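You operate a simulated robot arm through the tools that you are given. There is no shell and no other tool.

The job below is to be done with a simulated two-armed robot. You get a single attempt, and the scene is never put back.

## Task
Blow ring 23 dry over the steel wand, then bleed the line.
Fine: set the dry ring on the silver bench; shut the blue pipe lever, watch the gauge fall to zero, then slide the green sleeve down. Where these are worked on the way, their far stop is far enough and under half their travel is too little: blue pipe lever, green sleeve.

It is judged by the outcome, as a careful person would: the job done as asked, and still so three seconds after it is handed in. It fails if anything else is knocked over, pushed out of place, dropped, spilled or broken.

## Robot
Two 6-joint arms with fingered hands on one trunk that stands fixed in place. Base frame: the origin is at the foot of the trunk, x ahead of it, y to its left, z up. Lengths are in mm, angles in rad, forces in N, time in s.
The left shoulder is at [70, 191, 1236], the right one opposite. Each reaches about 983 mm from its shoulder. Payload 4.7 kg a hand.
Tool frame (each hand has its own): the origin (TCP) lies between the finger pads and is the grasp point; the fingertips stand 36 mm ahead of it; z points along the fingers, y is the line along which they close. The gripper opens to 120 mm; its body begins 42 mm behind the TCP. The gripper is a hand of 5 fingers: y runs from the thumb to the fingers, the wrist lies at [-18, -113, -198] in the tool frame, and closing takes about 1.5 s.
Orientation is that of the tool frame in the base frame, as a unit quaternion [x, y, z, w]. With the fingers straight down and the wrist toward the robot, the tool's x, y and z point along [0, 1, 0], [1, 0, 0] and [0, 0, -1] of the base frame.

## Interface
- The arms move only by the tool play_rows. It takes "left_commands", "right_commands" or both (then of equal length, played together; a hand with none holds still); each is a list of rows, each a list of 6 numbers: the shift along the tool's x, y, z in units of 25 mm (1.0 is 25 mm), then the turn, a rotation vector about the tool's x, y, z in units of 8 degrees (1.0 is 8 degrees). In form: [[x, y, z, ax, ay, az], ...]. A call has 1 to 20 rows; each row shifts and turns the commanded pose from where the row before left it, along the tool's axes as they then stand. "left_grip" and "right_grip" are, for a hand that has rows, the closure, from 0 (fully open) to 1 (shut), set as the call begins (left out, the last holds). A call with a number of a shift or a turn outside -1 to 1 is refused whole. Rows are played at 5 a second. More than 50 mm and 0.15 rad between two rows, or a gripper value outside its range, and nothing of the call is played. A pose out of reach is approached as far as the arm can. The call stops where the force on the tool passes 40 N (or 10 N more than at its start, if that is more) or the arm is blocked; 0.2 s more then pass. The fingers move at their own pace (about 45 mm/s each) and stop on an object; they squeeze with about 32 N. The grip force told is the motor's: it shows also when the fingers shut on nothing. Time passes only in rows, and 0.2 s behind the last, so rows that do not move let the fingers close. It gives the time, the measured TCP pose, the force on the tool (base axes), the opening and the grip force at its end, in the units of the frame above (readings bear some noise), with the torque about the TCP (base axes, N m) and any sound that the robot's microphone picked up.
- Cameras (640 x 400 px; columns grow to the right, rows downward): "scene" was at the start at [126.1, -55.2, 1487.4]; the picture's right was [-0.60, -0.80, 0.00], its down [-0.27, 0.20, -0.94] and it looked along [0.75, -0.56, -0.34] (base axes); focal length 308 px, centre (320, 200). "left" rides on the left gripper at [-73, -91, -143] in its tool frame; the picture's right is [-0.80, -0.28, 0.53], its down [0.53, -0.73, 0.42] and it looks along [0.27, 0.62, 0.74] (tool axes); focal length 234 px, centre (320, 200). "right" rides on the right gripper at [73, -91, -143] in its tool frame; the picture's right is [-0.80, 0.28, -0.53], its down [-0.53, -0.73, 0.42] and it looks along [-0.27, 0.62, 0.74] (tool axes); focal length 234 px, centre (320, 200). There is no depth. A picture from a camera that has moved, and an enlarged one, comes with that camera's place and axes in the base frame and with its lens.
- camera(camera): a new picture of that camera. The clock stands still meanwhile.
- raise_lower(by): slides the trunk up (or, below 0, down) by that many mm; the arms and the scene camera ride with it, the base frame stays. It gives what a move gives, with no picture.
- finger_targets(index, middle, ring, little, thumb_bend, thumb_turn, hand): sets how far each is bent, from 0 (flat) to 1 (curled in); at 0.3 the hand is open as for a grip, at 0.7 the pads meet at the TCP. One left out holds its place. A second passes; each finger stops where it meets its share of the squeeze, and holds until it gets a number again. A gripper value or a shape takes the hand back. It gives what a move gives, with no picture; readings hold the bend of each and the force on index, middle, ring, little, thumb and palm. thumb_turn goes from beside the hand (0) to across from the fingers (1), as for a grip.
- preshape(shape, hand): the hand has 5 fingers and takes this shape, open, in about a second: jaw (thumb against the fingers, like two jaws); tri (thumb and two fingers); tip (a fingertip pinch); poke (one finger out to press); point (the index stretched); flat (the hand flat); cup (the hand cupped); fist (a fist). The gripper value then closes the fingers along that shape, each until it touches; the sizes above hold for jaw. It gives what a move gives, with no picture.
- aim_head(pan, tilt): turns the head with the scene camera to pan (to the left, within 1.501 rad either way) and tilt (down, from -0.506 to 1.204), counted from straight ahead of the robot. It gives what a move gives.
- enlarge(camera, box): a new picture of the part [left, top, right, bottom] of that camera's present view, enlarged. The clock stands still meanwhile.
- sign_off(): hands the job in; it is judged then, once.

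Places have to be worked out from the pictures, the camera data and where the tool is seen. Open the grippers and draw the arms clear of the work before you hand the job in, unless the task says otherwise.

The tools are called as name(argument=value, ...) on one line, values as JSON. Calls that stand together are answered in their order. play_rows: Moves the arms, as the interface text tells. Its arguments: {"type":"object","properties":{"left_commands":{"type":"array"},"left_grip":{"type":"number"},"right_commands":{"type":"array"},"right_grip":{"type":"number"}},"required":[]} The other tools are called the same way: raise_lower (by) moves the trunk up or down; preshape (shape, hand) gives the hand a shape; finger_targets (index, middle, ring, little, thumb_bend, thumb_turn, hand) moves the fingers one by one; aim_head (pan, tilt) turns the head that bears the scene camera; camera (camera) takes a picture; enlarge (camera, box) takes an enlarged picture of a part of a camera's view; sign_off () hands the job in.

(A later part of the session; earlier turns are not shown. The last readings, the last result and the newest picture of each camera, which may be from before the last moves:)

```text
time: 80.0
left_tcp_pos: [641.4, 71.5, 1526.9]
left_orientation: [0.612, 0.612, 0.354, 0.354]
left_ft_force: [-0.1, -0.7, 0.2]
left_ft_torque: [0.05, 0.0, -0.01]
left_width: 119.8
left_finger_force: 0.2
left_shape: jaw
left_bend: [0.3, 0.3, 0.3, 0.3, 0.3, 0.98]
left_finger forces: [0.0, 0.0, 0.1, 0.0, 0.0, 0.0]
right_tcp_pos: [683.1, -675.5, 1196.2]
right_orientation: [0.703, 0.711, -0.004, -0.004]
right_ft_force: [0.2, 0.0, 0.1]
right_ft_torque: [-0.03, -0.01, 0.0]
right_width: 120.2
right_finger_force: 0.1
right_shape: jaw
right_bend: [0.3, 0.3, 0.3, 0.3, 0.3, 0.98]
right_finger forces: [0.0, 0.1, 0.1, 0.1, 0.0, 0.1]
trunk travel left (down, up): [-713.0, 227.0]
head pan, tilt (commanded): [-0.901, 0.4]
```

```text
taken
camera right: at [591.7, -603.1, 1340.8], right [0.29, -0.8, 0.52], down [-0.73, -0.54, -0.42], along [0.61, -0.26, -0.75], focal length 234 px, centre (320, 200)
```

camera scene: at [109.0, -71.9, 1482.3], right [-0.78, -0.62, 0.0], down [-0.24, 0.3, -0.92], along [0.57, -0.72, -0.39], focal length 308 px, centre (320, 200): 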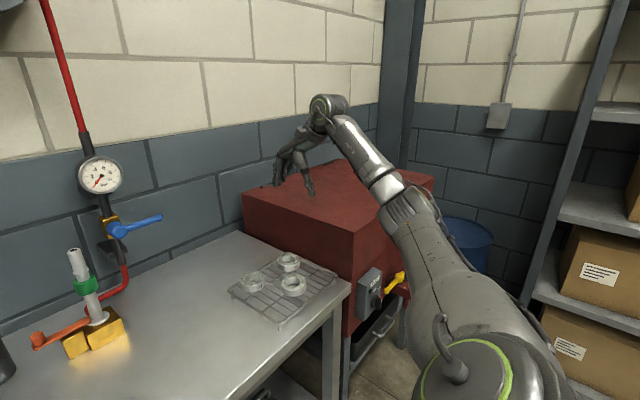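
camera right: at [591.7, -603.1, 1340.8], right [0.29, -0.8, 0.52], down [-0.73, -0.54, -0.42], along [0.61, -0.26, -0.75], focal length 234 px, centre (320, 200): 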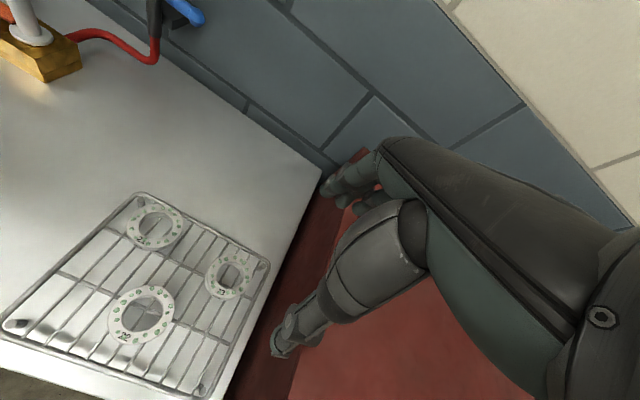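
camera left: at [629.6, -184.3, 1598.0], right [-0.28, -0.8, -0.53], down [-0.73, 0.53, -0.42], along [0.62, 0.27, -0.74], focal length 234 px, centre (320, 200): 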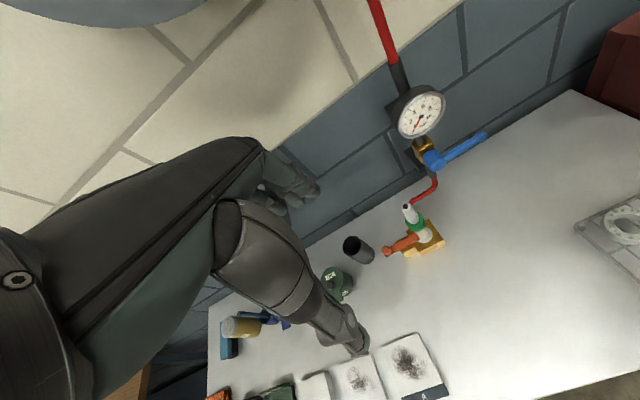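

The right arm is now in a natural elbow-low posture near ring 23. I test inward motion toward the front of the lever.

play_rows(right_commands=[[0.9, -0.3, 0, 0, 0, 0], [0.9, -0.3, 0, 0, 0, 0], [0.9, -0.3, 0, 0, 0, 0], [0.9, -0.3, 0, 0, 0, 0], [0.9, -0.1, 0, 0, 0, 0], [0.9, -0.1, 0, 0, 0, 0], [0.9, -0.1, 0, 0, 0, 0], [0.9, -0.1, 0, 0, 0, 0], [0.9, 0, 0, 0, 0, 0], [0.9, 0, 0, 0, 0, 0]])

camera(camera="scene")

```text
time: 82.2
left_tcp_pos: [643.2, 72.3, 1526.7]
left_orientation: [0.611, 0.613, 0.355, 0.353]
left_ft_force: [1.1, 0.3, -0.2]
left_ft_torque: [0.01, 0.0, -0.04]
left_width: 120.0
left_finger_force: 0.0
left_shape: jaw
left_bend: [0.3, 0.3, 0.3, 0.3, 0.3, 0.98]
left_finger forces: [0.1, 0.0, 0.1, 0.1, 0.1, 0.0]
right_tcp_pos: [767.3, -594.4, 1226.6]
right_orientation: [0.703, 0.711, -0.005, -0.005]
right_ft_force: [-0.9, 0.2, 0.2]
right_ft_torque: [0.0, -0.03, 0.02]
right_width: 120.0
right_finger_force: 0.1
right_shape: jaw
right_bend: [0.3, 0.3, 0.3, 0.3, 0.3, 0.98]
right_finger forces: [0.0, 0.1, 0.0, 0.0, 0.1, 0.0]
right hand out of reach, approached as far as the arm can: row 1, 2, 3, 4, 5, 6, 7, 8, 9, 10
trunk travel left (down, up): [-713.0, 227.0]
head pan, tilt (commanded): [-0.901, 0.4]
```

```text
taken
camera scene: at [109.6, -71.2, 1482.2], right [-0.78, -0.62, 0.0], down [-0.24, 0.3, -0.92], along [0.57, -0.72, -0.39], focal length 308 px, centre (320, 200)
```

scene: 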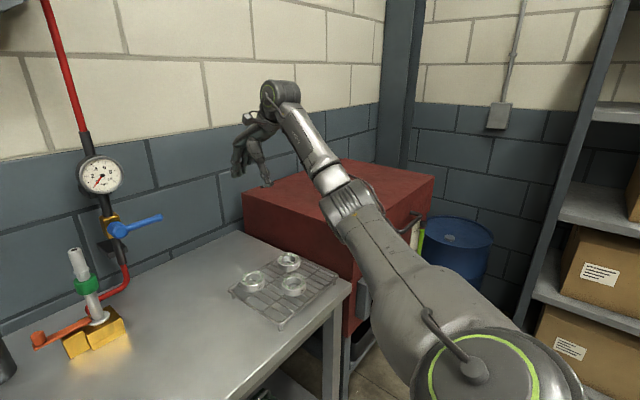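

It slides along full stretch again, as the left arm did; pitching the fingers forward freed that one. I do the same here and then pull the hand back.

play_rows(right_commands=[[0, 0, 0, -0.94, 0, 0], [0, 0, 0, -0.94, 0, 0], [0, 0, 0, -0.94, 0, 0], [0, 0, 0, -0.94, 0, 0], [0, 0, 0, -0.94, 0, 0], [0, 0, 0, -0.94, 0, 0], [0, 0, 0, -0.94, 0, 0], [0, 0, 0, -0.94, 0, 0]])

play_rows(right_commands=[[0.3, -0.3, -0.8, 0, 0, 0], [0.3, -0.3, -0.8, 0, 0, 0], [0.3, -0.3, -0.8, 0, 0, 0], [0.3, -0.3, -0.8, 0, 0, 0], [0.3, -0.3, -0.8, 0, 0, 0], [0.3, -0.3, -0.8, 0, 0, 0]])

camera(camera="scene")

```text
time: 84.0
left_tcp_pos: [642.7, 70.6, 1526.5]
left_orientation: [0.612, 0.612, 0.355, 0.354]
left_ft_force: [-0.1, -0.3, -0.5]
left_ft_torque: [-0.01, 0.01, -0.01]
left_width: 119.8
left_finger_force: 0.0
left_shape: jaw
left_bend: [0.3, 0.3, 0.3, 0.3, 0.3, 0.98]
left_finger forces: [0.0, 0.0, 0.1, 0.0, 0.0, 0.1]
right_tcp_pos: [813.2, -644.8, 1232.1]
right_orientation: [0.611, 0.615, 0.354, 0.351]
right_ft_force: [-0.4, -0.7, -0.3]
right_ft_torque: [-0.02, -0.01, 0.02]
right_width: 120.1
right_finger_force: 0.1
right_shape: jaw
right_bend: [0.3, 0.3, 0.3, 0.3, 0.3, 0.98]
right_finger forces: [0.0, 0.1, 0.0, 0.0, 0.0, 0.1]
right hand out of reach, approached as far as the arm can: row 1, 2, 3, 4, 5
trunk travel left (down, up): [-713.0, 227.0]
head pan, tilt (commanded): [-0.901, 0.4]
```

```text
time: 85.4
left_tcp_pos: [640.9, 70.1, 1526.1]
left_orientation: [0.611, 0.612, 0.356, 0.354]
left_ft_force: [0.1, 0.2, -0.1]
left_ft_torque: [-0.01, 0.0, 0.02]
left_width: 119.7
left_finger_force: 0.1
left_shape: jaw
left_bend: [0.3, 0.3, 0.3, 0.3, 0.3, 0.98]
left_finger forces: [0.0, 0.0, 0.1, 0.0, 0.0, 0.0]
right_tcp_pos: [730.6, -682.8, 1241.1]
right_orientation: [0.608, 0.619, 0.355, 0.349]
right_ft_force: [0.0, -0.5, 0.3]
right_ft_torque: [0.0, -0.01, 0.05]
right_width: 120.0
right_finger_force: 0.0
right_shape: jaw
right_bend: [0.3, 0.3, 0.3, 0.3, 0.3, 0.98]
right_finger forces: [0.0, 0.1, 0.0, 0.1, 0.0, 0.0]
right hand out of reach, approached as far as the arm can: row 1, 2, 3, 4, 5, 6
trunk travel left (down, up): [-713.0, 227.0]
head pan, tilt (commanded): [-0.901, 0.4]
```

```text
taken
camera scene: at [107.8, -72.2, 1482.3], right [-0.78, -0.62, 0.0], down [-0.24, 0.31, -0.92], along [0.57, -0.72, -0.39], focal length 308 px, centre (320, 200)
```

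scene: 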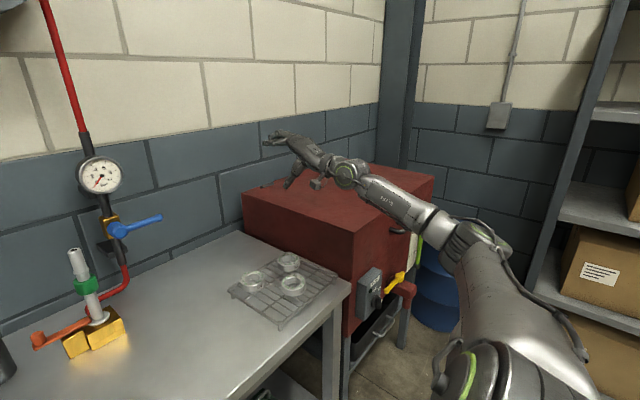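

Inward is blocked when the elbow is bent outward here. I'll raise the hand, return to fingers-down, and swing the straight arm inward high up (as the left arm started) before folding it.

play_rows(right_commands=[[0, 0.865, -0.5, 0, 0, 0], [0, 0.865, -0.5, 0, 0, 0], [0, 0.865, -0.5, 0, 0, 0], [0, 0.865, -0.5, 0, 0, 0], [0, 0.865, -0.5, 0, 0, 0], [0, 0.865, -0.5, 0, 0, 0], [0, 0.865, -0.5, 0, 0, 0], [0, 0.865, -0.5, 0, 0, 0]])

play_rows(right_commands=[[0, 0.4, 0, 0.94, 0, 0], [0, 0.4, 0, 0.94, 0, 0], [0, 0.4, 0, 0.94, 0, 0], [0, 0.4, 0, 0.94, 0, 0], [0, 0.4, 0, 0.94, 0, 0], [0, 0.4, 0, 0.94, 0, 0], [0, 0.4, 0, 0.94, 0, 0], [0, 0.4, 0, 0.94, 0, 0]])

camera(camera="scene")

```text
time: 87.2
left_tcp_pos: [642.3, 71.6, 1527.0]
left_orientation: [0.612, 0.612, 0.354, 0.354]
left_ft_force: [-1.1, -0.3, 0.4]
left_ft_torque: [-0.03, 0.0, 0.02]
left_width: 119.9
left_finger_force: 0.1
left_shape: jaw
left_bend: [0.3, 0.3, 0.3, 0.3, 0.3, 0.98]
left_finger forces: [0.0, 0.0, 0.0, 0.0, 0.0, 0.1]
right_tcp_pos: [736.4, -690.2, 1438.0]
right_orientation: [0.612, 0.616, 0.352, 0.349]
right_ft_force: [0.6, 0.9, 0.4]
right_ft_torque: [-0.03, -0.01, -0.03]
right_width: 120.3
right_finger_force: 0.0
right_shape: jaw
right_bend: [0.3, 0.3, 0.3, 0.3, 0.3, 0.98]
right_finger forces: [0.0, 0.0, 0.1, 0.1, 0.0, 0.0]
right hand out of reach, approached as far as the arm can: row 2, 6
trunk travel left (down, up): [-713.0, 227.0]
head pan, tilt (commanded): [-0.901, 0.4]
```

```text
time: 89.0
left_tcp_pos: [641.2, 74.5, 1527.0]
left_orientation: [0.611, 0.613, 0.354, 0.355]
left_ft_force: [0.6, 1.5, 0.7]
left_ft_torque: [0.0, -0.04, -0.07]
left_width: 119.6
left_finger_force: 0.0
left_shape: jaw
left_bend: [0.3, 0.3, 0.3, 0.3, 0.3, 0.98]
left_finger forces: [0.0, 0.1, 0.1, 0.1, 0.0, 0.0]
right_tcp_pos: [741.6, -631.0, 1406.7]
right_orientation: [0.704, 0.711, -0.003, -0.003]
right_ft_force: [0.3, 1.2, -0.2]
right_ft_torque: [-0.04, 0.0, 0.0]
right_width: 119.9
right_finger_force: 0.0
right_shape: jaw
right_bend: [0.3, 0.3, 0.3, 0.3, 0.3, 0.98]
right_finger forces: [0.0, 0.0, 0.0, 0.0, 0.0, 0.1]
right hand out of reach, approached as far as the arm can: row 5, 6, 7, 8
trunk travel left (down, up): [-713.0, 227.0]
head pan, tilt (commanded): [-0.901, 0.4]
```

```text
taken
camera scene: at [108.3, -68.4, 1482.5], right [-0.78, -0.62, 0.0], down [-0.24, 0.3, -0.92], along [0.57, -0.72, -0.39], focal length 308 px, centre (320, 200)
```

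scene: 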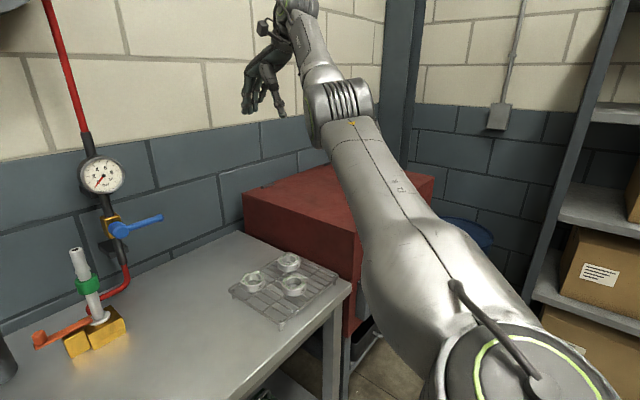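

The arm now points up and forward. I sweep the hand inward (left) at this height.

play_rows(right_commands=[[0.9, -0.1, 0, 0, 0, 0], [0.9, -0.1, 0, 0, 0, 0], [0.9, -0.1, 0, 0, 0, 0], [0.9, -0.1, 0, 0, 0, 0], [0.9, -0.1, 0, 0, 0, 0], [0.9, -0.1, 0, 0, 0, 0], [0.9, -0.1, 0, 0, 0, 0], [0.9, -0.1, 0, 0, 0, 0], [0.9, -0.1, 0, 0, 0, 0], [0.9, -0.1, 0, 0, 0, 0]])

camera(camera="scene")

```text
time: 91.2
left_tcp_pos: [643.0, 71.7, 1525.8]
left_orientation: [0.612, 0.612, 0.354, 0.354]
left_ft_force: [1.3, 0.5, 0.1]
left_ft_torque: [-0.02, 0.01, -0.02]
left_width: 119.9
left_finger_force: 0.0
left_shape: jaw
left_bend: [0.3, 0.3, 0.3, 0.3, 0.3, 0.98]
left_finger forces: [0.0, 0.0, 0.0, 0.0, 0.0, 0.0]
right_tcp_pos: [777.1, -462.6, 1449.5]
right_orientation: [0.703, 0.711, -0.006, -0.004]
right_ft_force: [-0.3, -0.6, 0.3]
right_ft_torque: [0.0, 0.03, 0.0]
right_width: 120.2
right_finger_force: 0.0
right_shape: jaw
right_bend: [0.3, 0.3, 0.3, 0.3, 0.3, 0.98]
right_finger forces: [0.0, 0.0, 0.1, 0.1, 0.0, 0.1]
right hand out of reach, approached as far as the arm can: row 5, 6, 7, 8, 9, 10
trunk travel left (down, up): [-713.0, 227.0]
head pan, tilt (commanded): [-0.901, 0.4]
```

```text
taken
camera scene: at [109.3, -70.4, 1482.2], right [-0.78, -0.62, 0.0], down [-0.24, 0.3, -0.92], along [0.57, -0.72, -0.39], focal length 308 px, centre (320, 200)
```

scene: 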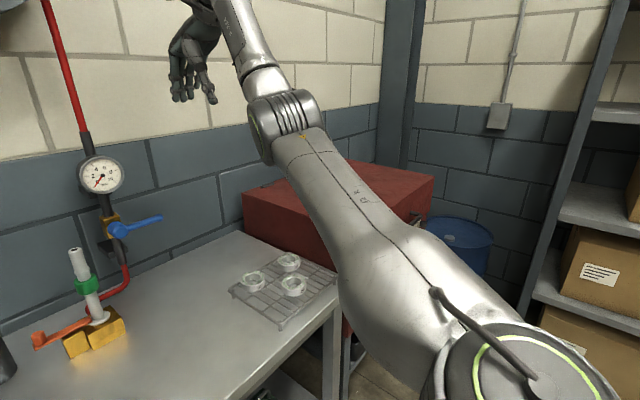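

Elbow low, forearm rising: this mirrors the left arm. Now I pitch the fingers forward and then draw the hand back and down.

play_rows(right_commands=[[0, 0, -0.2, -0.94, 0, 0], [0, 0, -0.2, -0.94, 0, 0], [0, 0, -0.2, -0.94, 0, 0], [0, 0, -0.2, -0.94, 0, 0], [0, 0, -0.2, -0.94, 0, 0], [0, 0, -0.2, -0.94, 0, 0], [0, 0, -0.2, -0.94, 0, 0], [0, 0, -0.2, -0.94, 0, 0]])

play_rows(right_commands=[[0, -0.6, -0.6, 0, 0, 0], [0, -0.6, -0.6, 0, 0, 0], [0, -0.6, -0.6, 0, 0, 0], [0, -0.6, -0.6, 0, 0, 0], [0, -0.6, -0.6, 0, 0, 0], [0, -0.6, -0.6, 0, 0, 0]])

camera(camera="scene")

```text
time: 93.0
left_tcp_pos: [641.8, 70.1, 1527.1]
left_orientation: [0.612, 0.612, 0.355, 0.354]
left_ft_force: [0.0, 0.2, -0.4]
left_ft_torque: [0.01, 0.0, 0.0]
left_width: 119.8
left_finger_force: 0.0
left_shape: jaw
left_bend: [0.3, 0.3, 0.3, 0.3, 0.3, 0.98]
left_finger forces: [0.1, 0.0, 0.0, 0.0, 0.1, 0.0]
right_tcp_pos: [861.4, -556.5, 1544.0]
right_orientation: [0.61, 0.617, 0.353, 0.349]
right_ft_force: [-0.1, 0.4, 0.1]
right_ft_torque: [0.0, 0.0, -0.01]
right_width: 119.9
right_finger_force: 0.1
right_shape: jaw
right_bend: [0.3, 0.3, 0.3, 0.3, 0.3, 0.98]
right_finger forces: [0.1, 0.0, 0.1, 0.0, 0.1, 0.0]
right hand out of reach, approached as far as the arm can: row 1, 2, 3, 4, 5, 6, 7, 8
trunk travel left (down, up): [-713.0, 227.0]
head pan, tilt (commanded): [-0.901, 0.4]
```

```text
time: 94.4
left_tcp_pos: [640.9, 69.6, 1527.4]
left_orientation: [0.612, 0.612, 0.355, 0.354]
left_ft_force: [-0.3, -0.3, -1.0]
left_ft_torque: [-0.02, 0.02, 0.04]
left_width: 119.7
left_finger_force: 0.0
left_shape: jaw
left_bend: [0.3, 0.3, 0.3, 0.3, 0.3, 0.98]
left_finger forces: [0.0, 0.0, 0.0, 0.0, 0.0, 0.0]
right_tcp_pos: [799.4, -619.7, 1539.0]
right_orientation: [0.61, 0.618, 0.353, 0.349]
right_ft_force: [-0.4, -0.5, 0.2]
right_ft_torque: [0.0, 0.01, 0.02]
right_width: 119.8
right_finger_force: 0.1
right_shape: jaw
right_bend: [0.3, 0.3, 0.3, 0.3, 0.3, 0.98]
right_finger forces: [0.1, 0.1, 0.0, 0.0, 0.0, 0.1]
right hand out of reach, approached as far as the arm can: row 1, 2, 3, 4, 5, 6
trunk travel left (down, up): [-713.0, 227.0]
head pan, tilt (commanded): [-0.901, 0.4]
```

```text
taken
camera scene: at [108.3, -72.7, 1482.2], right [-0.78, -0.62, 0.0], down [-0.24, 0.31, -0.92], along [0.57, -0.72, -0.39], focal length 308 px, centre (320, 200)
```

scene: 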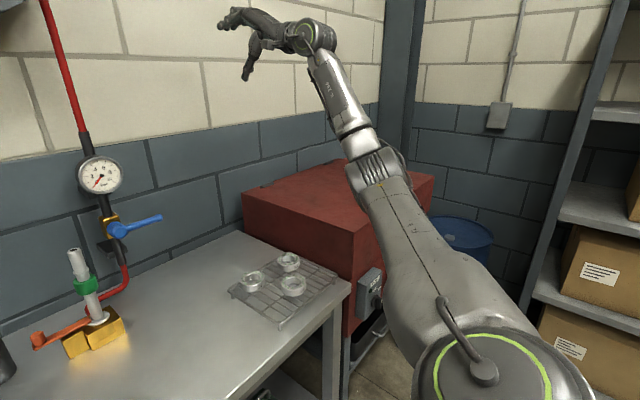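

The right arm only folds properly when it is further inward. I clear the left hand to the left and swing the right arm inward again with fingers down, further this time.

play_rows(left_commands=[[0.9, 0, -0.3, 0, 0, 0], [0.9, 0, -0.3, 0, 0, 0], [0.9, 0, -0.3, 0, 0, 0], [0.9, 0, -0.3, 0, 0, 0], [0.9, 0, -0.3, 0, 0, 0], [0.9, 0, -0.3, 0, 0, 0], [0.9, 0, -0.3, 0, 0, 0], [0.9, 0, -0.3, 0, 0, 0], [0.9, 0, 0, 0, 0, 0], [0.9, 0, 0, 0, 0, 0]], right_commands=[[0.4, 0.4, 0, 0.94, 0, 0], [0.4, 0.4, 0, 0.94, 0, 0], [0.4, 0.4, 0, 0.94, 0, 0], [0.4, 0.4, 0, 0.94, 0, 0], [0.4, 0.4, 0, 0.94, 0, 0], [0.4, 0.4, 0, 0.94, 0, 0], [0.4, 0.4, 0, 0.94, 0, 0], [0.4, 0.4, 0, 0.94, 0, 0], [0.9, 0, 0, 0, 0, 0], [0.9, 0, 0, 0, 0, 0]])

play_rows(right_commands=[[0.95, -0.1, 0, 0, 0, 0], [0.95, -0.1, 0, 0, 0, 0], [0.95, -0.1, 0, 0, 0, 0], [0.95, -0.1, 0, 0, 0, 0], [0.95, -0.1, 0, 0, 0, 0], [0.95, -0.1, 0, 0, 0, 0], [0.95, -0.1, 0, 0, 0, 0], [0.95, -0.1, 0, 0, 0, 0], [0.95, -0.1, 0, 0, 0, 0], [0.95, -0.1, 0, 0, 0, 0], [0.95, -0.1, 0, 0, 0, 0], [0.95, -0.1, 0, 0, 0, 0]])

aim_head(pan=-0.4, tilt=0.2)

camera(camera="scene")

```text
time: 96.6
left_tcp_pos: [590.0, 301.6, 1555.3]
left_orientation: [0.612, 0.613, 0.353, 0.355]
left_ft_force: [0.8, 0.0, -0.3]
left_ft_torque: [-0.02, 0.0, -0.07]
left_width: 119.5
left_finger_force: 0.0
left_shape: jaw
left_bend: [0.3, 0.3, 0.3, 0.3, 0.3, 0.98]
left_finger forces: [0.1, 0.0, 0.0, 0.0, 0.1, 0.0]
right_tcp_pos: [773.4, -451.4, 1475.5]
right_orientation: [0.704, 0.71, -0.004, -0.003]
right_ft_force: [-0.6, 1.1, 1.2]
right_ft_torque: [-0.05, -0.05, 0.0]
right_width: 119.9
right_finger_force: 0.1
right_shape: jaw
right_bend: [0.3, 0.3, 0.3, 0.3, 0.3, 0.98]
right_finger forces: [0.0, 0.0, 0.0, 0.0, 0.0, 0.1]
right hand out of reach, approached as far as the arm can: row 4, 5, 6, 7, 8
trunk travel left (down, up): [-713.0, 227.0]
head pan, tilt (commanded): [-0.901, 0.4]
```

```text
time: 99.2
left_tcp_pos: [589.0, 297.4, 1555.5]
left_orientation: [0.612, 0.612, 0.355, 0.355]
left_ft_force: [0.5, 0.3, 0.1]
left_ft_torque: [0.02, -0.01, -0.04]
left_width: 119.4
left_finger_force: 0.1
left_shape: jaw
left_bend: [0.3, 0.3, 0.3, 0.3, 0.3, 0.98]
left_finger forces: [0.0, 0.0, 0.0, 0.1, 0.0, 0.0]
right_tcp_pos: [809.8, -313.6, 1509.2]
right_orientation: [0.693, 0.721, -0.003, -0.004]
right_ft_force: [0.3, 0.6, 0.3]
right_ft_torque: [0.02, 0.0, 0.0]
right_width: 119.8
right_finger_force: 0.0
right_shape: jaw
right_bend: [0.3, 0.3, 0.3, 0.3, 0.3, 0.98]
right_finger forces: [0.0, 0.0, 0.0, 0.1, 0.1, 0.1]
right hand out of reach, approached as far as the arm can: row 1, 2, 3, 4, 5, 6, 7, 8, 9, 10, 11, 12
trunk travel left (down, up): [-713.0, 227.0]
head pan, tilt (commanded): [-0.901, 0.4]
```

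```text
time: 100.1
left_tcp_pos: [588.9, 296.5, 1556.2]
left_orientation: [0.611, 0.613, 0.355, 0.354]
left_ft_force: [-1.4, -0.4, 0.2]
left_ft_torque: [-0.01, 0.02, -0.04]
left_width: 119.7
left_finger_force: 0.1
left_shape: jaw
left_bend: [0.3, 0.3, 0.3, 0.3, 0.3, 0.98]
left_finger forces: [0.0, 0.0, 0.1, 0.1, 0.0, 0.0]
right_tcp_pos: [809.0, -313.7, 1508.8]
right_orientation: [0.692, 0.722, -0.003, -0.002]
right_ft_force: [0.2, -0.4, -0.5]
right_ft_torque: [-0.01, -0.04, -0.01]
right_width: 120.1
right_finger_force: 0.1
right_shape: jaw
right_bend: [0.3, 0.3, 0.3, 0.3, 0.3, 0.98]
right_finger forces: [0.0, 0.1, 0.0, 0.1, 0.0, 0.0]
trunk travel left (down, up): [-713.0, 227.0]
head pan, tilt (commanded): [-0.4, 0.201]
```

```text
taken
camera scene: at [137.3, -35.4, 1500.7], right [-0.39, -0.92, 0.0], down [-0.18, 0.08, -0.98], along [0.9, -0.38, -0.2], focal length 308 px, centre (320, 200)
```

scene: 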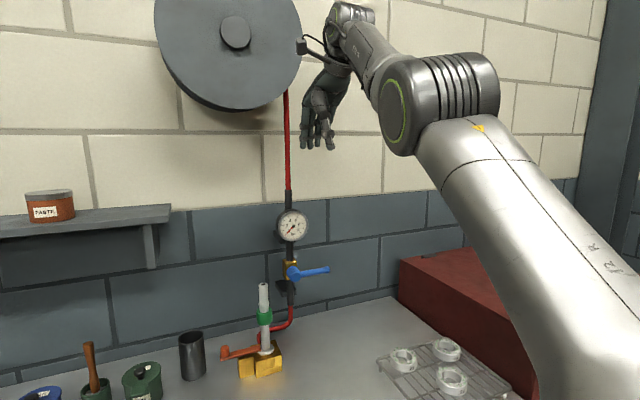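

The arm is well inward now (wrist azimuth about -13°), with the reel safely beyond at x≈930. I continue inward a bit more, then pitch the fingers forward while drawing back.

play_rows(right_commands=[[0.95, -0.25, 0.1, 0, 0, 0], [0.95, -0.25, 0.1, 0, 0, 0], [0.95, -0.25, 0.1, 0, 0, 0], [0.95, -0.25, 0.1, 0, 0, 0], [0.95, -0.25, 0.1, 0, 0, 0], [0.95, -0.25, 0.1, 0, 0, 0], [0.95, -0.25, 0.1, 0, 0, 0], [0.95, -0.25, 0.1, 0, 0, 0], [0.95, -0.25, 0.1, 0, 0, 0], [0.95, -0.25, 0.1, 0, 0, 0]])

camera(camera="scene")

```text
time: 102.3
left_tcp_pos: [589.9, 296.5, 1555.5]
left_orientation: [0.612, 0.611, 0.355, 0.355]
left_ft_force: [-0.5, 0.3, -0.3]
left_ft_torque: [0.0, -0.01, 0.02]
left_width: 119.7
left_finger_force: 0.2
left_shape: jaw
left_bend: [0.3, 0.3, 0.3, 0.3, 0.3, 0.98]
left_finger forces: [0.0, 0.1, 0.1, 0.0, 0.0, 0.0]
right_tcp_pos: [809.0, -310.9, 1508.7]
right_orientation: [0.691, 0.723, -0.005, -0.003]
right_ft_force: [0.1, 0.9, 0.2]
right_ft_torque: [-0.01, 0.03, 0.02]
right_width: 120.0
right_finger_force: 0.0
right_shape: jaw
right_bend: [0.3, 0.3, 0.3, 0.3, 0.3, 0.98]
right_finger forces: [0.0, 0.0, 0.1, 0.0, 0.0, 0.0]
right hand out of reach, approached as far as the arm can: row 1, 2, 3, 4, 5, 6, 7, 8, 9, 10
trunk travel left (down, up): [-713.0, 227.0]
head pan, tilt (commanded): [-0.4, 0.201]
```

```text
taken
camera scene: at [137.4, -35.4, 1500.7], right [-0.39, -0.92, 0.0], down [-0.18, 0.08, -0.98], along [0.9, -0.38, -0.2], focal length 308 px, centre (320, 200)
```

scene: 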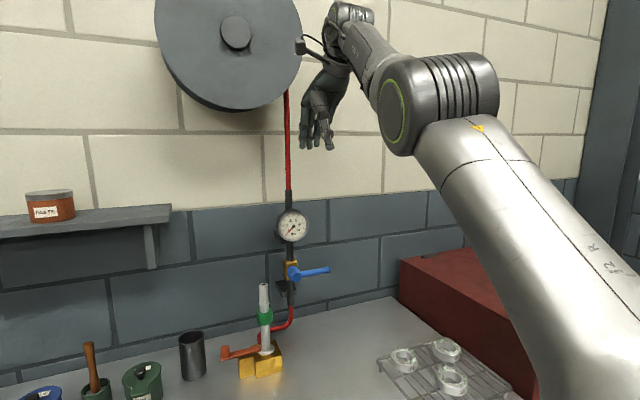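

It's stuck with the hand's yaw being dragged left, so a wrist roll limit is active. I yaw the hand left by about 40° to relieve it and try inward again.

play_rows(right_commands=[[0, 0, 0, 0, 0, -0.9], [0, 0, 0, 0, 0, -0.9], [0, 0, 0, 0, 0, -0.9], [0, 0, 0, 0, 0, -0.9], [0, 0, 0, 0, 0, -0.9], [0, 0, 0, 0, 0, -0.9]])

play_rows(right_commands=[[0.6, -0.6, 0, 0, 0, 0], [0.6, -0.6, 0, 0, 0, 0], [0.6, -0.6, 0, 0, 0, 0], [0.6, -0.6, 0, 0, 0, 0], [0.6, -0.6, 0, 0, 0, 0]])

camera(camera="scene")

```text
time: 103.7
left_tcp_pos: [589.9, 296.6, 1556.2]
left_orientation: [0.612, 0.612, 0.354, 0.354]
left_ft_force: [-0.1, -0.2, -0.5]
left_ft_torque: [-0.01, 0.01, -0.02]
left_width: 119.6
left_finger_force: 0.1
left_shape: jaw
left_bend: [0.3, 0.3, 0.3, 0.3, 0.3, 0.98]
left_finger forces: [0.0, 0.1, 0.0, 0.0, 0.1, 0.1]
right_tcp_pos: [777.2, -306.3, 1474.6]
right_orientation: [0.393, 0.92, -0.002, -0.005]
right_ft_force: [0.2, 0.5, -0.6]
right_ft_torque: [0.01, 0.02, -0.04]
right_width: 120.0
right_finger_force: 0.0
right_shape: jaw
right_bend: [0.3, 0.3, 0.3, 0.3, 0.3, 0.98]
right_finger forces: [0.1, 0.1, 0.0, 0.0, 0.1, 0.0]
right hand out of reach, approached as far as the arm can: row 2, 3, 4, 5, 6
trunk travel left (down, up): [-713.0, 227.0]
head pan, tilt (commanded): [-0.4, 0.201]
```

```text
time: 104.9
left_tcp_pos: [588.3, 296.3, 1556.7]
left_orientation: [0.612, 0.612, 0.354, 0.355]
left_ft_force: [0.3, 0.3, 0.1]
left_ft_torque: [0.02, 0.0, 0.0]
left_width: 119.6
left_finger_force: 0.0
left_shape: jaw
left_bend: [0.3, 0.3, 0.3, 0.3, 0.3, 0.98]
left_finger forces: [0.0, 0.0, 0.0, 0.0, 0.0, 0.0]
right_tcp_pos: [736.6, -320.0, 1525.4]
right_orientation: [0.393, 0.919, -0.001, -0.006]
right_ft_force: [-0.1, 0.2, -0.7]
right_ft_torque: [0.01, -0.03, 0.01]
right_width: 120.1
right_finger_force: 0.1
right_shape: jaw
right_bend: [0.3, 0.3, 0.3, 0.3, 0.3, 0.98]
right_finger forces: [0.1, 0.0, 0.0, 0.0, 0.0, 0.0]
right hand out of reach, approached as far as the arm can: row 1, 2, 3, 4, 5
trunk travel left (down, up): [-713.0, 227.0]
head pan, tilt (commanded): [-0.4, 0.201]
```

```text
taken
camera scene: at [136.7, -35.6, 1500.8], right [-0.39, -0.92, 0.0], down [-0.18, 0.08, -0.98], along [0.9, -0.38, -0.2], focal length 308 px, centre (320, 200)
```

scene: 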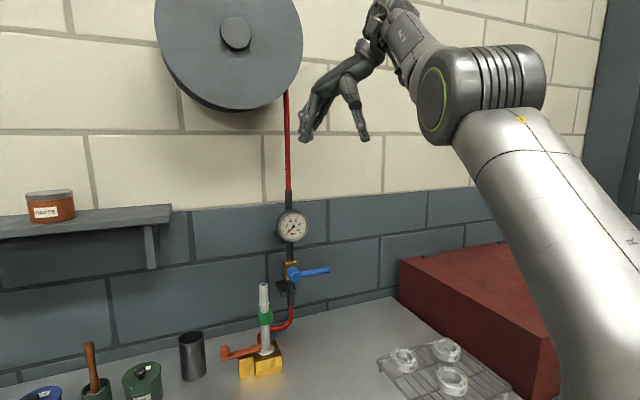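

The arm is simply stretched with the wrist bent past ~110°. I go back to the earlier spot with yaw zero, then pitch the fingers up about the wrist itself so only the wrist unbends.

play_rows(right_commands=[[0, 0, 0, 0, 0, 0.91], [0, 0, 0, 0, 0, 0.91], [0, 0, 0, 0, 0, 0.91], [0, 0, 0, 0, 0, 0.91], [0, 0, 0, 0, 0, 0.91], [0, 0, 0, 0, 0, 0.91], [-0.95, 0.27, 0.51, 0, 0, 0], [-0.95, 0.27, 0.51, 0, 0, 0], [-0.95, 0.27, 0.51, 0, 0, 0], [-0.95, 0.27, 0.51, 0, 0, 0], [-0.95, 0.27, 0.51, 0, 0, 0], [-0.95, 0.27, 0.51, 0, 0, 0]])

play_rows(right_commands=[[0, 0.99, -0.66, -0.94, 0, 0], [0, 0.99, -0.66, -0.94, 0, 0], [0, 0.99, -0.66, -0.94, 0, 0], [0, 0.99, -0.66, -0.94, 0, 0], [0, 0.99, -0.66, -0.94, 0, 0]])

camera(camera="scene")

```text
time: 107.5
left_tcp_pos: [589.1, 295.6, 1555.9]
left_orientation: [0.611, 0.612, 0.356, 0.355]
left_ft_force: [0.3, -0.6, 0.9]
left_ft_torque: [0.01, 0.0, 0.03]
left_width: 119.7
left_finger_force: 0.1
left_shape: jaw
left_bend: [0.3, 0.3, 0.3, 0.3, 0.3, 0.98]
left_finger forces: [0.1, 0.1, 0.0, 0.1, 0.0, 0.0]
right_tcp_pos: [805.4, -472.4, 1457.0]
right_orientation: [0.706, 0.708, -0.003, -0.003]
right_ft_force: [-0.8, 0.1, 0.8]
right_ft_torque: [0.02, 0.0, -0.01]
right_width: 119.8
right_finger_force: 0.1
right_shape: jaw
right_bend: [0.3, 0.3, 0.3, 0.3, 0.3, 0.98]
right_finger forces: [0.0, 0.0, 0.0, 0.0, 0.1, 0.0]
right hand out of reach, approached as far as the arm can: row 1, 2, 3, 4, 5, 6, 7, 9, 10, 11, 12
trunk travel left (down, up): [-713.0, 227.0]
head pan, tilt (commanded): [-0.4, 0.201]
```

```text
time: 108.7
left_tcp_pos: [588.8, 297.9, 1556.0]
left_orientation: [0.611, 0.613, 0.355, 0.354]
left_ft_force: [-0.5, 0.1, 0.6]
left_ft_torque: [-0.01, 0.03, -0.01]
left_width: 119.7
left_finger_force: 0.1
left_shape: jaw
left_bend: [0.3, 0.3, 0.3, 0.3, 0.3, 0.98]
left_finger forces: [0.0, 0.0, 0.0, 0.0, 0.0, 0.0]
right_tcp_pos: [903.0, -469.3, 1569.8]
right_orientation: [0.67, 0.671, 0.225, 0.225]
right_ft_force: [0.4, 0.1, 0.3]
right_ft_torque: [-0.02, -0.02, -0.02]
right_width: 120.2
right_finger_force: 0.0
right_shape: jaw
right_bend: [0.3, 0.3, 0.3, 0.3, 0.3, 0.98]
right_finger forces: [0.0, 0.0, 0.0, 0.0, 0.1, 0.1]
trunk travel left (down, up): [-713.0, 227.0]
head pan, tilt (commanded): [-0.4, 0.201]
```

```text
taken
camera scene: at [137.0, -34.7, 1500.8], right [-0.39, -0.92, 0.0], down [-0.18, 0.08, -0.98], along [0.9, -0.38, -0.2], focal length 308 px, centre (320, 200)
```

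scene: 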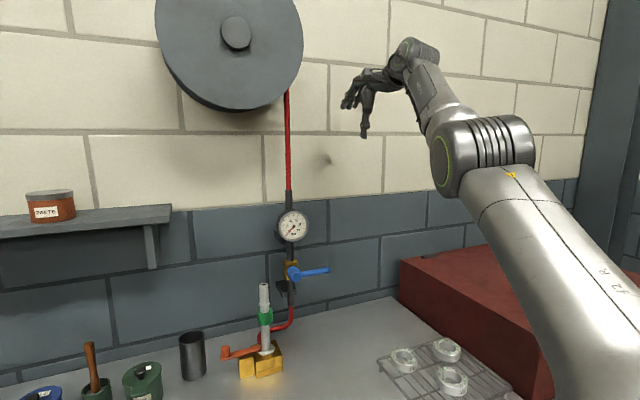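

Rotating about the wrist worked without limits. Now with the wrist relaxed I pull the hand back, slightly inward and down so the elbow folds low.

play_rows(right_commands=[[0.32, -0.876, -0.17, 0, 0, 0], [0.32, -0.876, -0.17, 0, 0, 0], [0.32, -0.876, -0.17, 0, 0, 0], [0.32, -0.876, -0.17, 0, 0, 0], [0.32, -0.876, -0.17, 0, 0, 0], [0.32, -0.876, -0.17, 0, 0, 0], [0.32, -0.876, -0.17, 0, 0, 0], [0.32, -0.876, -0.17, 0, 0, 0]])

camera(camera="scene")

```text
time: 110.5
left_tcp_pos: [589.0, 297.1, 1556.2]
left_orientation: [0.612, 0.612, 0.355, 0.355]
left_ft_force: [-0.8, 0.8, 0.3]
left_ft_torque: [0.01, 0.01, 0.0]
left_width: 119.6
left_finger_force: 0.0
left_shape: jaw
left_bend: [0.3, 0.3, 0.3, 0.3, 0.3, 0.98]
left_finger forces: [0.0, 0.0, 0.0, 0.0, 0.0, 0.0]
right_tcp_pos: [865.3, -476.5, 1558.9]
right_orientation: [0.67, 0.672, 0.223, 0.224]
right_ft_force: [0.2, 0.5, 0.4]
right_ft_torque: [-0.04, 0.02, 0.04]
right_width: 119.9
right_finger_force: 0.1
right_shape: jaw
right_bend: [0.3, 0.3, 0.3, 0.3, 0.3, 0.98]
right_finger forces: [0.1, 0.0, 0.0, 0.0, 0.0, 0.1]
right hand out of reach, approached as far as the arm can: row 2, 3, 4, 5, 6, 7, 8
trunk travel left (down, up): [-713.0, 227.0]
head pan, tilt (commanded): [-0.4, 0.201]
```

```text
taken
camera scene: at [136.9, -35.3, 1500.8], right [-0.39, -0.92, 0.0], down [-0.18, 0.08, -0.98], along [0.9, -0.38, -0.2], focal length 308 px, centre (320, 200)
```

scene: 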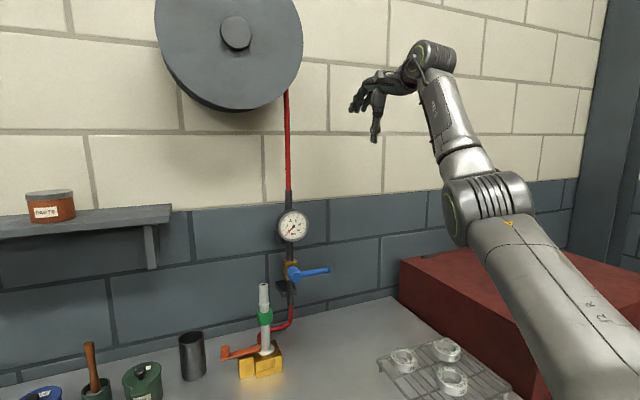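

The arm is nearly straight and pulling back with a downward component tries to fold the elbow upward. I pull back with an upward component instead, so the elbow should fold downward.

play_rows(right_commands=[[0, 0.11, -0.92, 0, 0, 0], [0, 0.11, -0.92, 0, 0, 0], [0, 0.11, -0.92, 0, 0, 0], [0, 0.0, -0.95, 0, 0, 0], [0, -0.2, -0.9, 0, 0, 0], [0, -0.3, -0.9, 0, 0, 0], [0, -0.4, -0.8, 0, 0, 0], [0, -0.4, -0.8, 0, 0, 0]])

camera(camera="scene")

```text
time: 112.3
left_tcp_pos: [588.1, 297.0, 1556.5]
left_orientation: [0.611, 0.612, 0.355, 0.355]
left_ft_force: [-0.3, 1.2, -0.2]
left_ft_torque: [0.0, 0.01, 0.01]
left_width: 119.8
left_finger_force: 0.1
left_shape: jaw
left_bend: [0.3, 0.3, 0.3, 0.3, 0.3, 0.98]
left_finger forces: [0.1, 0.1, 0.0, 0.0, 0.0, 0.0]
right_tcp_pos: [741.9, -483.1, 1691.3]
right_orientation: [0.67, 0.672, 0.224, 0.223]
right_ft_force: [0.1, 0.0, -0.6]
right_ft_torque: [0.0, -0.04, -0.02]
right_width: 120.0
right_finger_force: 0.0
right_shape: jaw
right_bend: [0.3, 0.3, 0.3, 0.3, 0.3, 0.98]
right_finger forces: [0.1, 0.0, 0.0, 0.0, 0.0, 0.0]
right hand out of reach, approached as far as the arm can: row 7, 8
trunk travel left (down, up): [-713.0, 227.0]
head pan, tilt (commanded): [-0.4, 0.201]
```

```text
taken
camera scene: at [136.2, -35.1, 1500.9], right [-0.39, -0.92, 0.0], down [-0.18, 0.08, -0.98], along [0.9, -0.38, -0.2], focal length 308 px, centre (320, 200)
```

scene: 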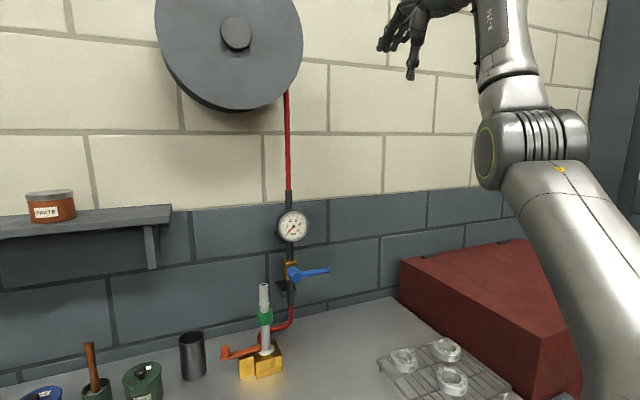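

Rows 7–8 hit a limit again. I probe single directions here to see which ones are free: inward first, then straight down, then pitching the fingers up about the wrist.

play_rows(right_commands=[[0.8, 0, 0, 0, 0, 0]])

play_rows(right_commands=[[0, -0.49, 0.63, 0, 0, 0]])

play_rows(right_commands=[[0, 0.99, -0.66, -0.94, 0, 0], [0, 0.99, -0.66, -0.94, 0, 0]])

play_rows(right_commands=[[0, -0.7, -0.7, 0, 0, 0], [0, -0.7, -0.7, 0, 0, 0]])

```text
time: 112.7
left_tcp_pos: [589.2, 299.3, 1555.6]
left_orientation: [0.612, 0.613, 0.352, 0.354]
left_ft_force: [0.0, -0.8, 0.9]
left_ft_torque: [0.0, 0.0, -0.01]
left_width: 119.9
left_finger_force: 0.1
left_shape: jaw
left_bend: [0.3, 0.3, 0.3, 0.3, 0.3, 0.98]
left_finger forces: [0.0, 0.0, 0.0, 0.1, 0.0, 0.1]
right_tcp_pos: [750.4, -466.7, 1698.3]
right_orientation: [0.67, 0.672, 0.223, 0.224]
right_ft_force: [1.2, 1.3, 0.2]
right_ft_torque: [0.0, 0.01, -0.03]
right_width: 120.0
right_finger_force: 0.0
right_shape: jaw
right_bend: [0.3, 0.3, 0.3, 0.3, 0.3, 0.98]
right_finger forces: [0.0, 0.0, 0.0, 0.1, 0.1, 0.0]
right hand out of reach, approached as far as the arm can: row 1
trunk travel left (down, up): [-713.0, 227.0]
head pan, tilt (commanded): [-0.4, 0.201]
```

```text
time: 113.1
left_tcp_pos: [590.8, 294.6, 1555.9]
left_orientation: [0.612, 0.612, 0.355, 0.353]
left_ft_force: [-0.2, -0.1, -0.2]
left_ft_torque: [0.04, 0.01, 0.01]
left_width: 119.8
left_finger_force: 0.0
left_shape: jaw
left_bend: [0.3, 0.3, 0.3, 0.3, 0.3, 0.98]
left_finger forces: [0.1, 0.0, 0.0, 0.1, 0.0, 0.0]
right_tcp_pos: [757.4, -478.0, 1685.9]
right_orientation: [0.671, 0.671, 0.224, 0.223]
right_ft_force: [0.4, 0.1, -1.3]
right_ft_torque: [0.0, 0.02, 0.05]
right_width: 119.9
right_finger_force: 0.1
right_shape: jaw
right_bend: [0.3, 0.3, 0.3, 0.3, 0.3, 0.98]
right_finger forces: [0.1, 0.0, 0.0, 0.1, 0.0, 0.0]
right hand out of reach, approached as far as the arm can: row 1
trunk travel left (down, up): [-713.0, 227.0]
head pan, tilt (commanded): [-0.4, 0.201]
```

```text
time: 113.7
left_tcp_pos: [590.4, 295.4, 1555.4]
left_orientation: [0.612, 0.613, 0.355, 0.353]
left_ft_force: [0.6, 0.3, -0.4]
left_ft_torque: [-0.02, 0.0, -0.01]
left_width: 119.7
left_finger_force: 0.1
left_shape: jaw
left_bend: [0.3, 0.3, 0.3, 0.3, 0.3, 0.98]
left_finger forces: [0.0, 0.0, 0.0, 0.0, 0.1, 0.0]
right_tcp_pos: [773.0, -475.8, 1745.8]
right_orientation: [0.635, 0.635, 0.311, 0.31]
right_ft_force: [0.5, -0.1, -0.8]
right_ft_torque: [0.03, -0.01, 0.0]
right_width: 120.3
right_finger_force: 0.1
right_shape: jaw
right_bend: [0.3, 0.3, 0.3, 0.3, 0.3, 0.98]
right_finger forces: [0.0, 0.1, 0.0, 0.0, 0.0, 0.0]
trunk travel left (down, up): [-713.0, 227.0]
head pan, tilt (commanded): [-0.4, 0.201]
```

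```text
time: 114.3
left_tcp_pos: [588.1, 296.6, 1556.0]
left_orientation: [0.611, 0.612, 0.356, 0.354]
left_ft_force: [-0.2, 0.0, 0.9]
left_ft_torque: [0.01, 0.01, -0.01]
left_width: 119.7
left_finger_force: 0.0
left_shape: jaw
left_bend: [0.3, 0.3, 0.3, 0.3, 0.3, 0.98]
left_finger forces: [0.0, 0.0, 0.1, 0.0, 0.0, 0.0]
right_tcp_pos: [736.4, -489.6, 1758.9]
right_orientation: [0.635, 0.637, 0.309, 0.31]
right_ft_force: [-0.2, 0.1, -0.9]
right_ft_torque: [0.02, -0.02, -0.03]
right_width: 120.2
right_finger_force: 0.1
right_shape: jaw
right_bend: [0.3, 0.3, 0.3, 0.3, 0.3, 0.98]
right_finger forces: [0.1, 0.0, 0.1, 0.0, 0.1, 0.1]
right hand out of reach, approached as far as the arm can: row 1, 2
trunk travel left (down, up): [-713.0, 227.0]
head pan, tilt (commanded): [-0.4, 0.201]
```

The probes show the arm cannot shorten: the elbow is only hyperextending, i.e. the shoulder is turned half a turn the wrong way. I plan to swing the straight arm around its shoulder axis via the right side (free space over the floor), keeping the hand attitude, to unwind the shoulder.

play_rows(right_commands=[[-0.79, -0.48, 0.454, 0, 0, 0], [-0.79, -0.48, 0.454, 0, 0, 0], [-0.79, -0.48, 0.454, 0, 0, 0], [-0.79, -0.48, 0.454, 0, 0, 0], [-0.79, -0.48, 0.454, 0, 0, 0], [-0.79, -0.48, 0.454, 0, 0, 0], [-0.79, -0.48, 0.454, 0, 0, 0]])

play_rows(right_commands=[[-0.754, -0.695, -0.045, 0, 0, 0], [-0.754, -0.695, -0.045, 0, 0, 0], [-0.754, -0.695, -0.045, 0, 0, 0], [-0.754, -0.695, -0.045, 0, 0, 0], [-0.754, -0.695, -0.045, 0, 0, 0], [-0.754, -0.695, -0.045, 0, 0, 0], [-0.754, -0.695, -0.045, 0, 0, 0]])

aim_head(pan=-1.2, tilt=0.1)

camera(camera="scene")

```text
time: 115.9
left_tcp_pos: [589.1, 295.5, 1555.6]
left_orientation: [0.612, 0.612, 0.355, 0.354]
left_ft_force: [-0.1, -0.6, 0.4]
left_ft_torque: [0.02, -0.01, 0.04]
left_width: 119.7
left_finger_force: 0.0
left_shape: jaw
left_bend: [0.3, 0.3, 0.3, 0.3, 0.3, 0.98]
left_finger forces: [0.0, 0.0, 0.0, 0.0, 0.1, 0.0]
right_tcp_pos: [751.6, -632.4, 1639.2]
right_orientation: [0.636, 0.635, 0.31, 0.309]
right_ft_force: [1.0, 0.2, -0.5]
right_ft_torque: [0.01, -0.04, 0.06]
right_width: 120.0
right_finger_force: 0.1
right_shape: jaw
right_bend: [0.3, 0.3, 0.3, 0.3, 0.3, 0.98]
right_finger forces: [0.0, 0.0, 0.0, 0.1, 0.0, 0.1]
trunk travel left (down, up): [-713.0, 227.0]
head pan, tilt (commanded): [-0.4, 0.201]
```

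```text
time: 117.5
left_tcp_pos: [588.6, 294.8, 1556.3]
left_orientation: [0.612, 0.612, 0.355, 0.354]
left_ft_force: [0.5, 1.1, -0.9]
left_ft_torque: [0.05, 0.01, 0.0]
left_width: 119.6
left_finger_force: 0.1
left_shape: jaw
left_bend: [0.3, 0.3, 0.3, 0.3, 0.3, 0.98]
left_finger forces: [0.0, 0.0, 0.0, 0.0, 0.0, 0.0]
right_tcp_pos: [668.9, -765.4, 1548.2]
right_orientation: [0.636, 0.635, 0.311, 0.31]
right_ft_force: [0.4, -0.4, 0.2]
right_ft_torque: [-0.01, -0.03, 0.03]
right_width: 120.1
right_finger_force: 0.0
right_shape: jaw
right_bend: [0.3, 0.3, 0.3, 0.3, 0.3, 0.98]
right_finger forces: [0.0, 0.0, 0.0, 0.1, 0.0, 0.1]
trunk travel left (down, up): [-713.0, 227.0]
head pan, tilt (commanded): [-0.4, 0.201]
```

```text
time: 118.7
left_tcp_pos: [588.9, 297.4, 1556.3]
left_orientation: [0.612, 0.611, 0.354, 0.355]
left_ft_force: [-0.2, 0.7, 0.1]
left_ft_torque: [0.01, -0.01, -0.01]
left_width: 119.4
left_finger_force: 0.0
left_shape: jaw
left_bend: [0.3, 0.3, 0.3, 0.3, 0.3, 0.98]
left_finger forces: [0.0, 0.0, 0.1, 0.0, 0.1, 0.1]
right_tcp_pos: [669.9, -763.1, 1547.8]
right_orientation: [0.636, 0.635, 0.31, 0.31]
right_ft_force: [-0.2, 0.2, 0.1]
right_ft_torque: [0.0, -0.02, -0.03]
right_width: 119.8
right_finger_force: 0.0
right_shape: jaw
right_bend: [0.3, 0.3, 0.3, 0.3, 0.3, 0.98]
right_finger forces: [0.0, 0.1, 0.1, 0.0, 0.1, 0.1]
trunk travel left (down, up): [-713.0, 227.0]
head pan, tilt (commanded): [-1.201, 0.099]
```

```text
taken
camera scene: at [84.7, -85.3, 1510.1], right [-0.93, -0.36, 0.0], down [-0.04, 0.09, -0.99], along [0.36, -0.93, -0.1], focal length 308 px, centre (320, 200)
```

scene: 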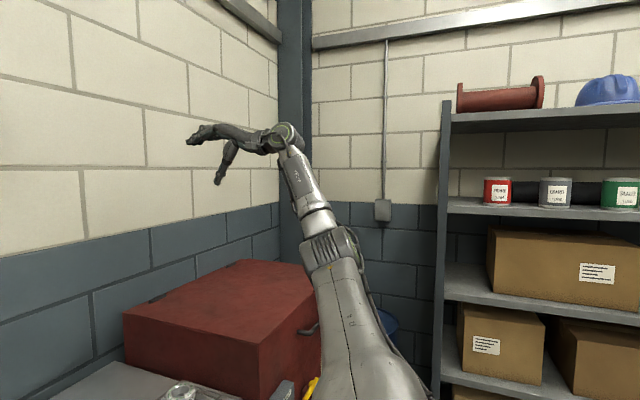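

No limits on that arc. I continue swinging toward straight out to the right, then slightly back.

play_rows(right_commands=[[-0.526, -0.702, -0.517, 0, 0, 0], [-0.526, -0.702, -0.517, 0, 0, 0], [-0.526, -0.702, -0.517, 0, 0, 0], [-0.526, -0.702, -0.517, 0, 0, 0], [-0.526, -0.702, -0.517, 0, 0, 0], [-0.526, -0.702, -0.517, 0, 0, 0], [-0.526, -0.702, -0.517, 0, 0, 0]])

play_rows(right_commands=[[-0.135, -0.474, -0.753, 0, 0, 0], [-0.135, -0.474, -0.753, 0, 0, 0], [-0.135, -0.474, -0.753, 0, 0, 0], [-0.135, -0.474, -0.753, 0, 0, 0]])

camera(camera="scene")

```text
time: 120.2
left_tcp_pos: [589.6, 297.2, 1555.2]
left_orientation: [0.612, 0.613, 0.354, 0.353]
left_ft_force: [0.4, -0.1, 0.6]
left_ft_torque: [-0.01, 0.01, 0.02]
left_width: 119.7
left_finger_force: 0.0
left_shape: jaw
left_bend: [0.3, 0.3, 0.3, 0.3, 0.3, 0.98]
left_finger forces: [0.0, 0.0, 0.0, 0.1, 0.0, 0.0]
right_tcp_pos: [540.7, -847.2, 1512.6]
right_orientation: [0.635, 0.636, 0.31, 0.31]
right_ft_force: [0.0, 0.5, -0.5]
right_ft_torque: [0.04, -0.03, 0.01]
right_width: 119.9
right_finger_force: 0.2
right_shape: jaw
right_bend: [0.3, 0.3, 0.3, 0.3, 0.3, 0.98]
right_finger forces: [0.1, 0.0, 0.0, 0.0, 0.1, 0.1]
right hand out of reach, approached as far as the arm can: row 7
trunk travel left (down, up): [-713.0, 227.0]
head pan, tilt (commanded): [-1.201, 0.099]
```

```text
time: 121.2
left_tcp_pos: [589.6, 296.0, 1554.7]
left_orientation: [0.612, 0.612, 0.354, 0.354]
left_ft_force: [0.9, -0.2, -0.2]
left_ft_torque: [-0.01, -0.02, 0.0]
left_width: 119.6
left_finger_force: 0.1
left_shape: jaw
left_bend: [0.3, 0.3, 0.3, 0.3, 0.3, 0.98]
left_finger forces: [0.0, 0.0, 0.0, 0.1, 0.1, 0.0]
right_tcp_pos: [530.8, -850.0, 1522.7]
right_orientation: [0.635, 0.635, 0.31, 0.31]
right_ft_force: [0.1, 0.0, -0.3]
right_ft_torque: [-0.04, -0.01, -0.03]
right_width: 120.2
right_finger_force: 0.1
right_shape: jaw
right_bend: [0.3, 0.3, 0.3, 0.3, 0.3, 0.98]
right_finger forces: [0.0, 0.1, 0.1, 0.1, 0.0, 0.0]
right hand out of reach, approached as far as the arm can: row 1, 2, 3, 4
trunk travel left (down, up): [-713.0, 227.0]
head pan, tilt (commanded): [-1.201, 0.099]
```

```text
taken
camera scene: at [85.0, -85.2, 1510.1], right [-0.93, -0.36, 0.0], down [-0.04, 0.09, -0.99], along [0.36, -0.93, -0.1], focal length 308 px, centre (320, 200)
```

scene: 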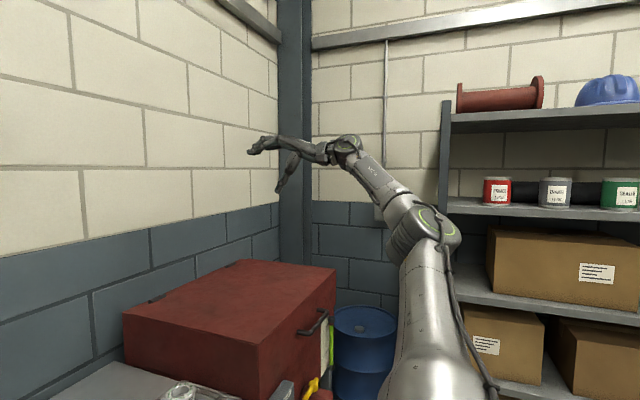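

The hand attitude now holds things up out here, so I turn the hand rightward about its wrist to follow the arm.

play_rows(right_commands=[[-0.99, 0.05, 0.06, 0, -0.62, 0.487], [-0.99, 0.05, 0.06, 0, -0.62, 0.487], [-0.99, 0.05, 0.06, 0, -0.62, 0.487], [-0.99, 0.05, 0.06, 0, -0.62, 0.487], [-0.99, 0.05, 0.06, 0, -0.62, 0.487], [-0.99, 0.05, 0.06, 0, -0.62, 0.487], [-0.99, 0.05, 0.06, 0, -0.62, 0.487], [-0.99, 0.05, 0.06, 0, -0.62, 0.487], [-0.99, 0.05, 0.06, 0, -0.62, 0.487]])

camera(camera="scene")

```text
time: 123.2
left_tcp_pos: [590.4, 297.6, 1556.2]
left_orientation: [0.612, 0.612, 0.354, 0.355]
left_ft_force: [0.2, 0.2, 0.1]
left_ft_torque: [0.03, 0.0, 0.01]
left_width: 119.6
left_finger_force: 0.1
left_shape: jaw
left_bend: [0.3, 0.3, 0.3, 0.3, 0.3, 0.98]
left_finger forces: [0.0, 0.0, 0.0, 0.0, 0.0, 0.1]
right_tcp_pos: [462.6, -1074.2, 1536.3]
right_orientation: [0.862, 0.256, 0.126, 0.419]
right_ft_force: [0.2, 0.3, 0.0]
right_ft_torque: [0.01, -0.01, 0.02]
right_width: 120.0
right_finger_force: 0.1
right_shape: jaw
right_bend: [0.3, 0.3, 0.3, 0.3, 0.3, 0.98]
right_finger forces: [0.1, 0.1, 0.0, 0.0, 0.1, 0.0]
right hand out of reach, approached as far as the arm can: row 6, 7, 8, 9
trunk travel left (down, up): [-713.0, 227.0]
head pan, tilt (commanded): [-1.201, 0.099]
```

```text
taken
camera scene: at [85.3, -84.9, 1510.1], right [-0.93, -0.36, 0.0], down [-0.04, 0.09, -0.99], along [0.36, -0.93, -0.1], focal length 308 px, centre (320, 200)
```

scene: 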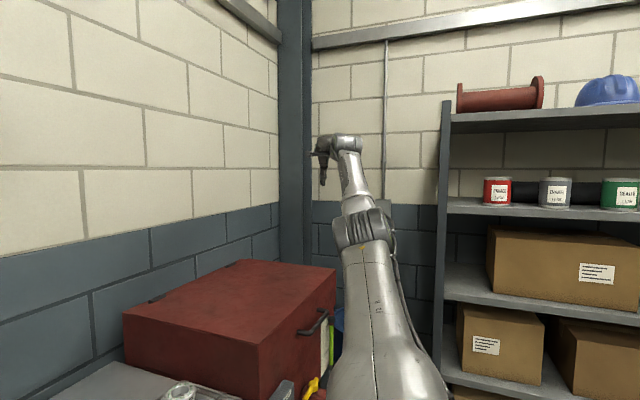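

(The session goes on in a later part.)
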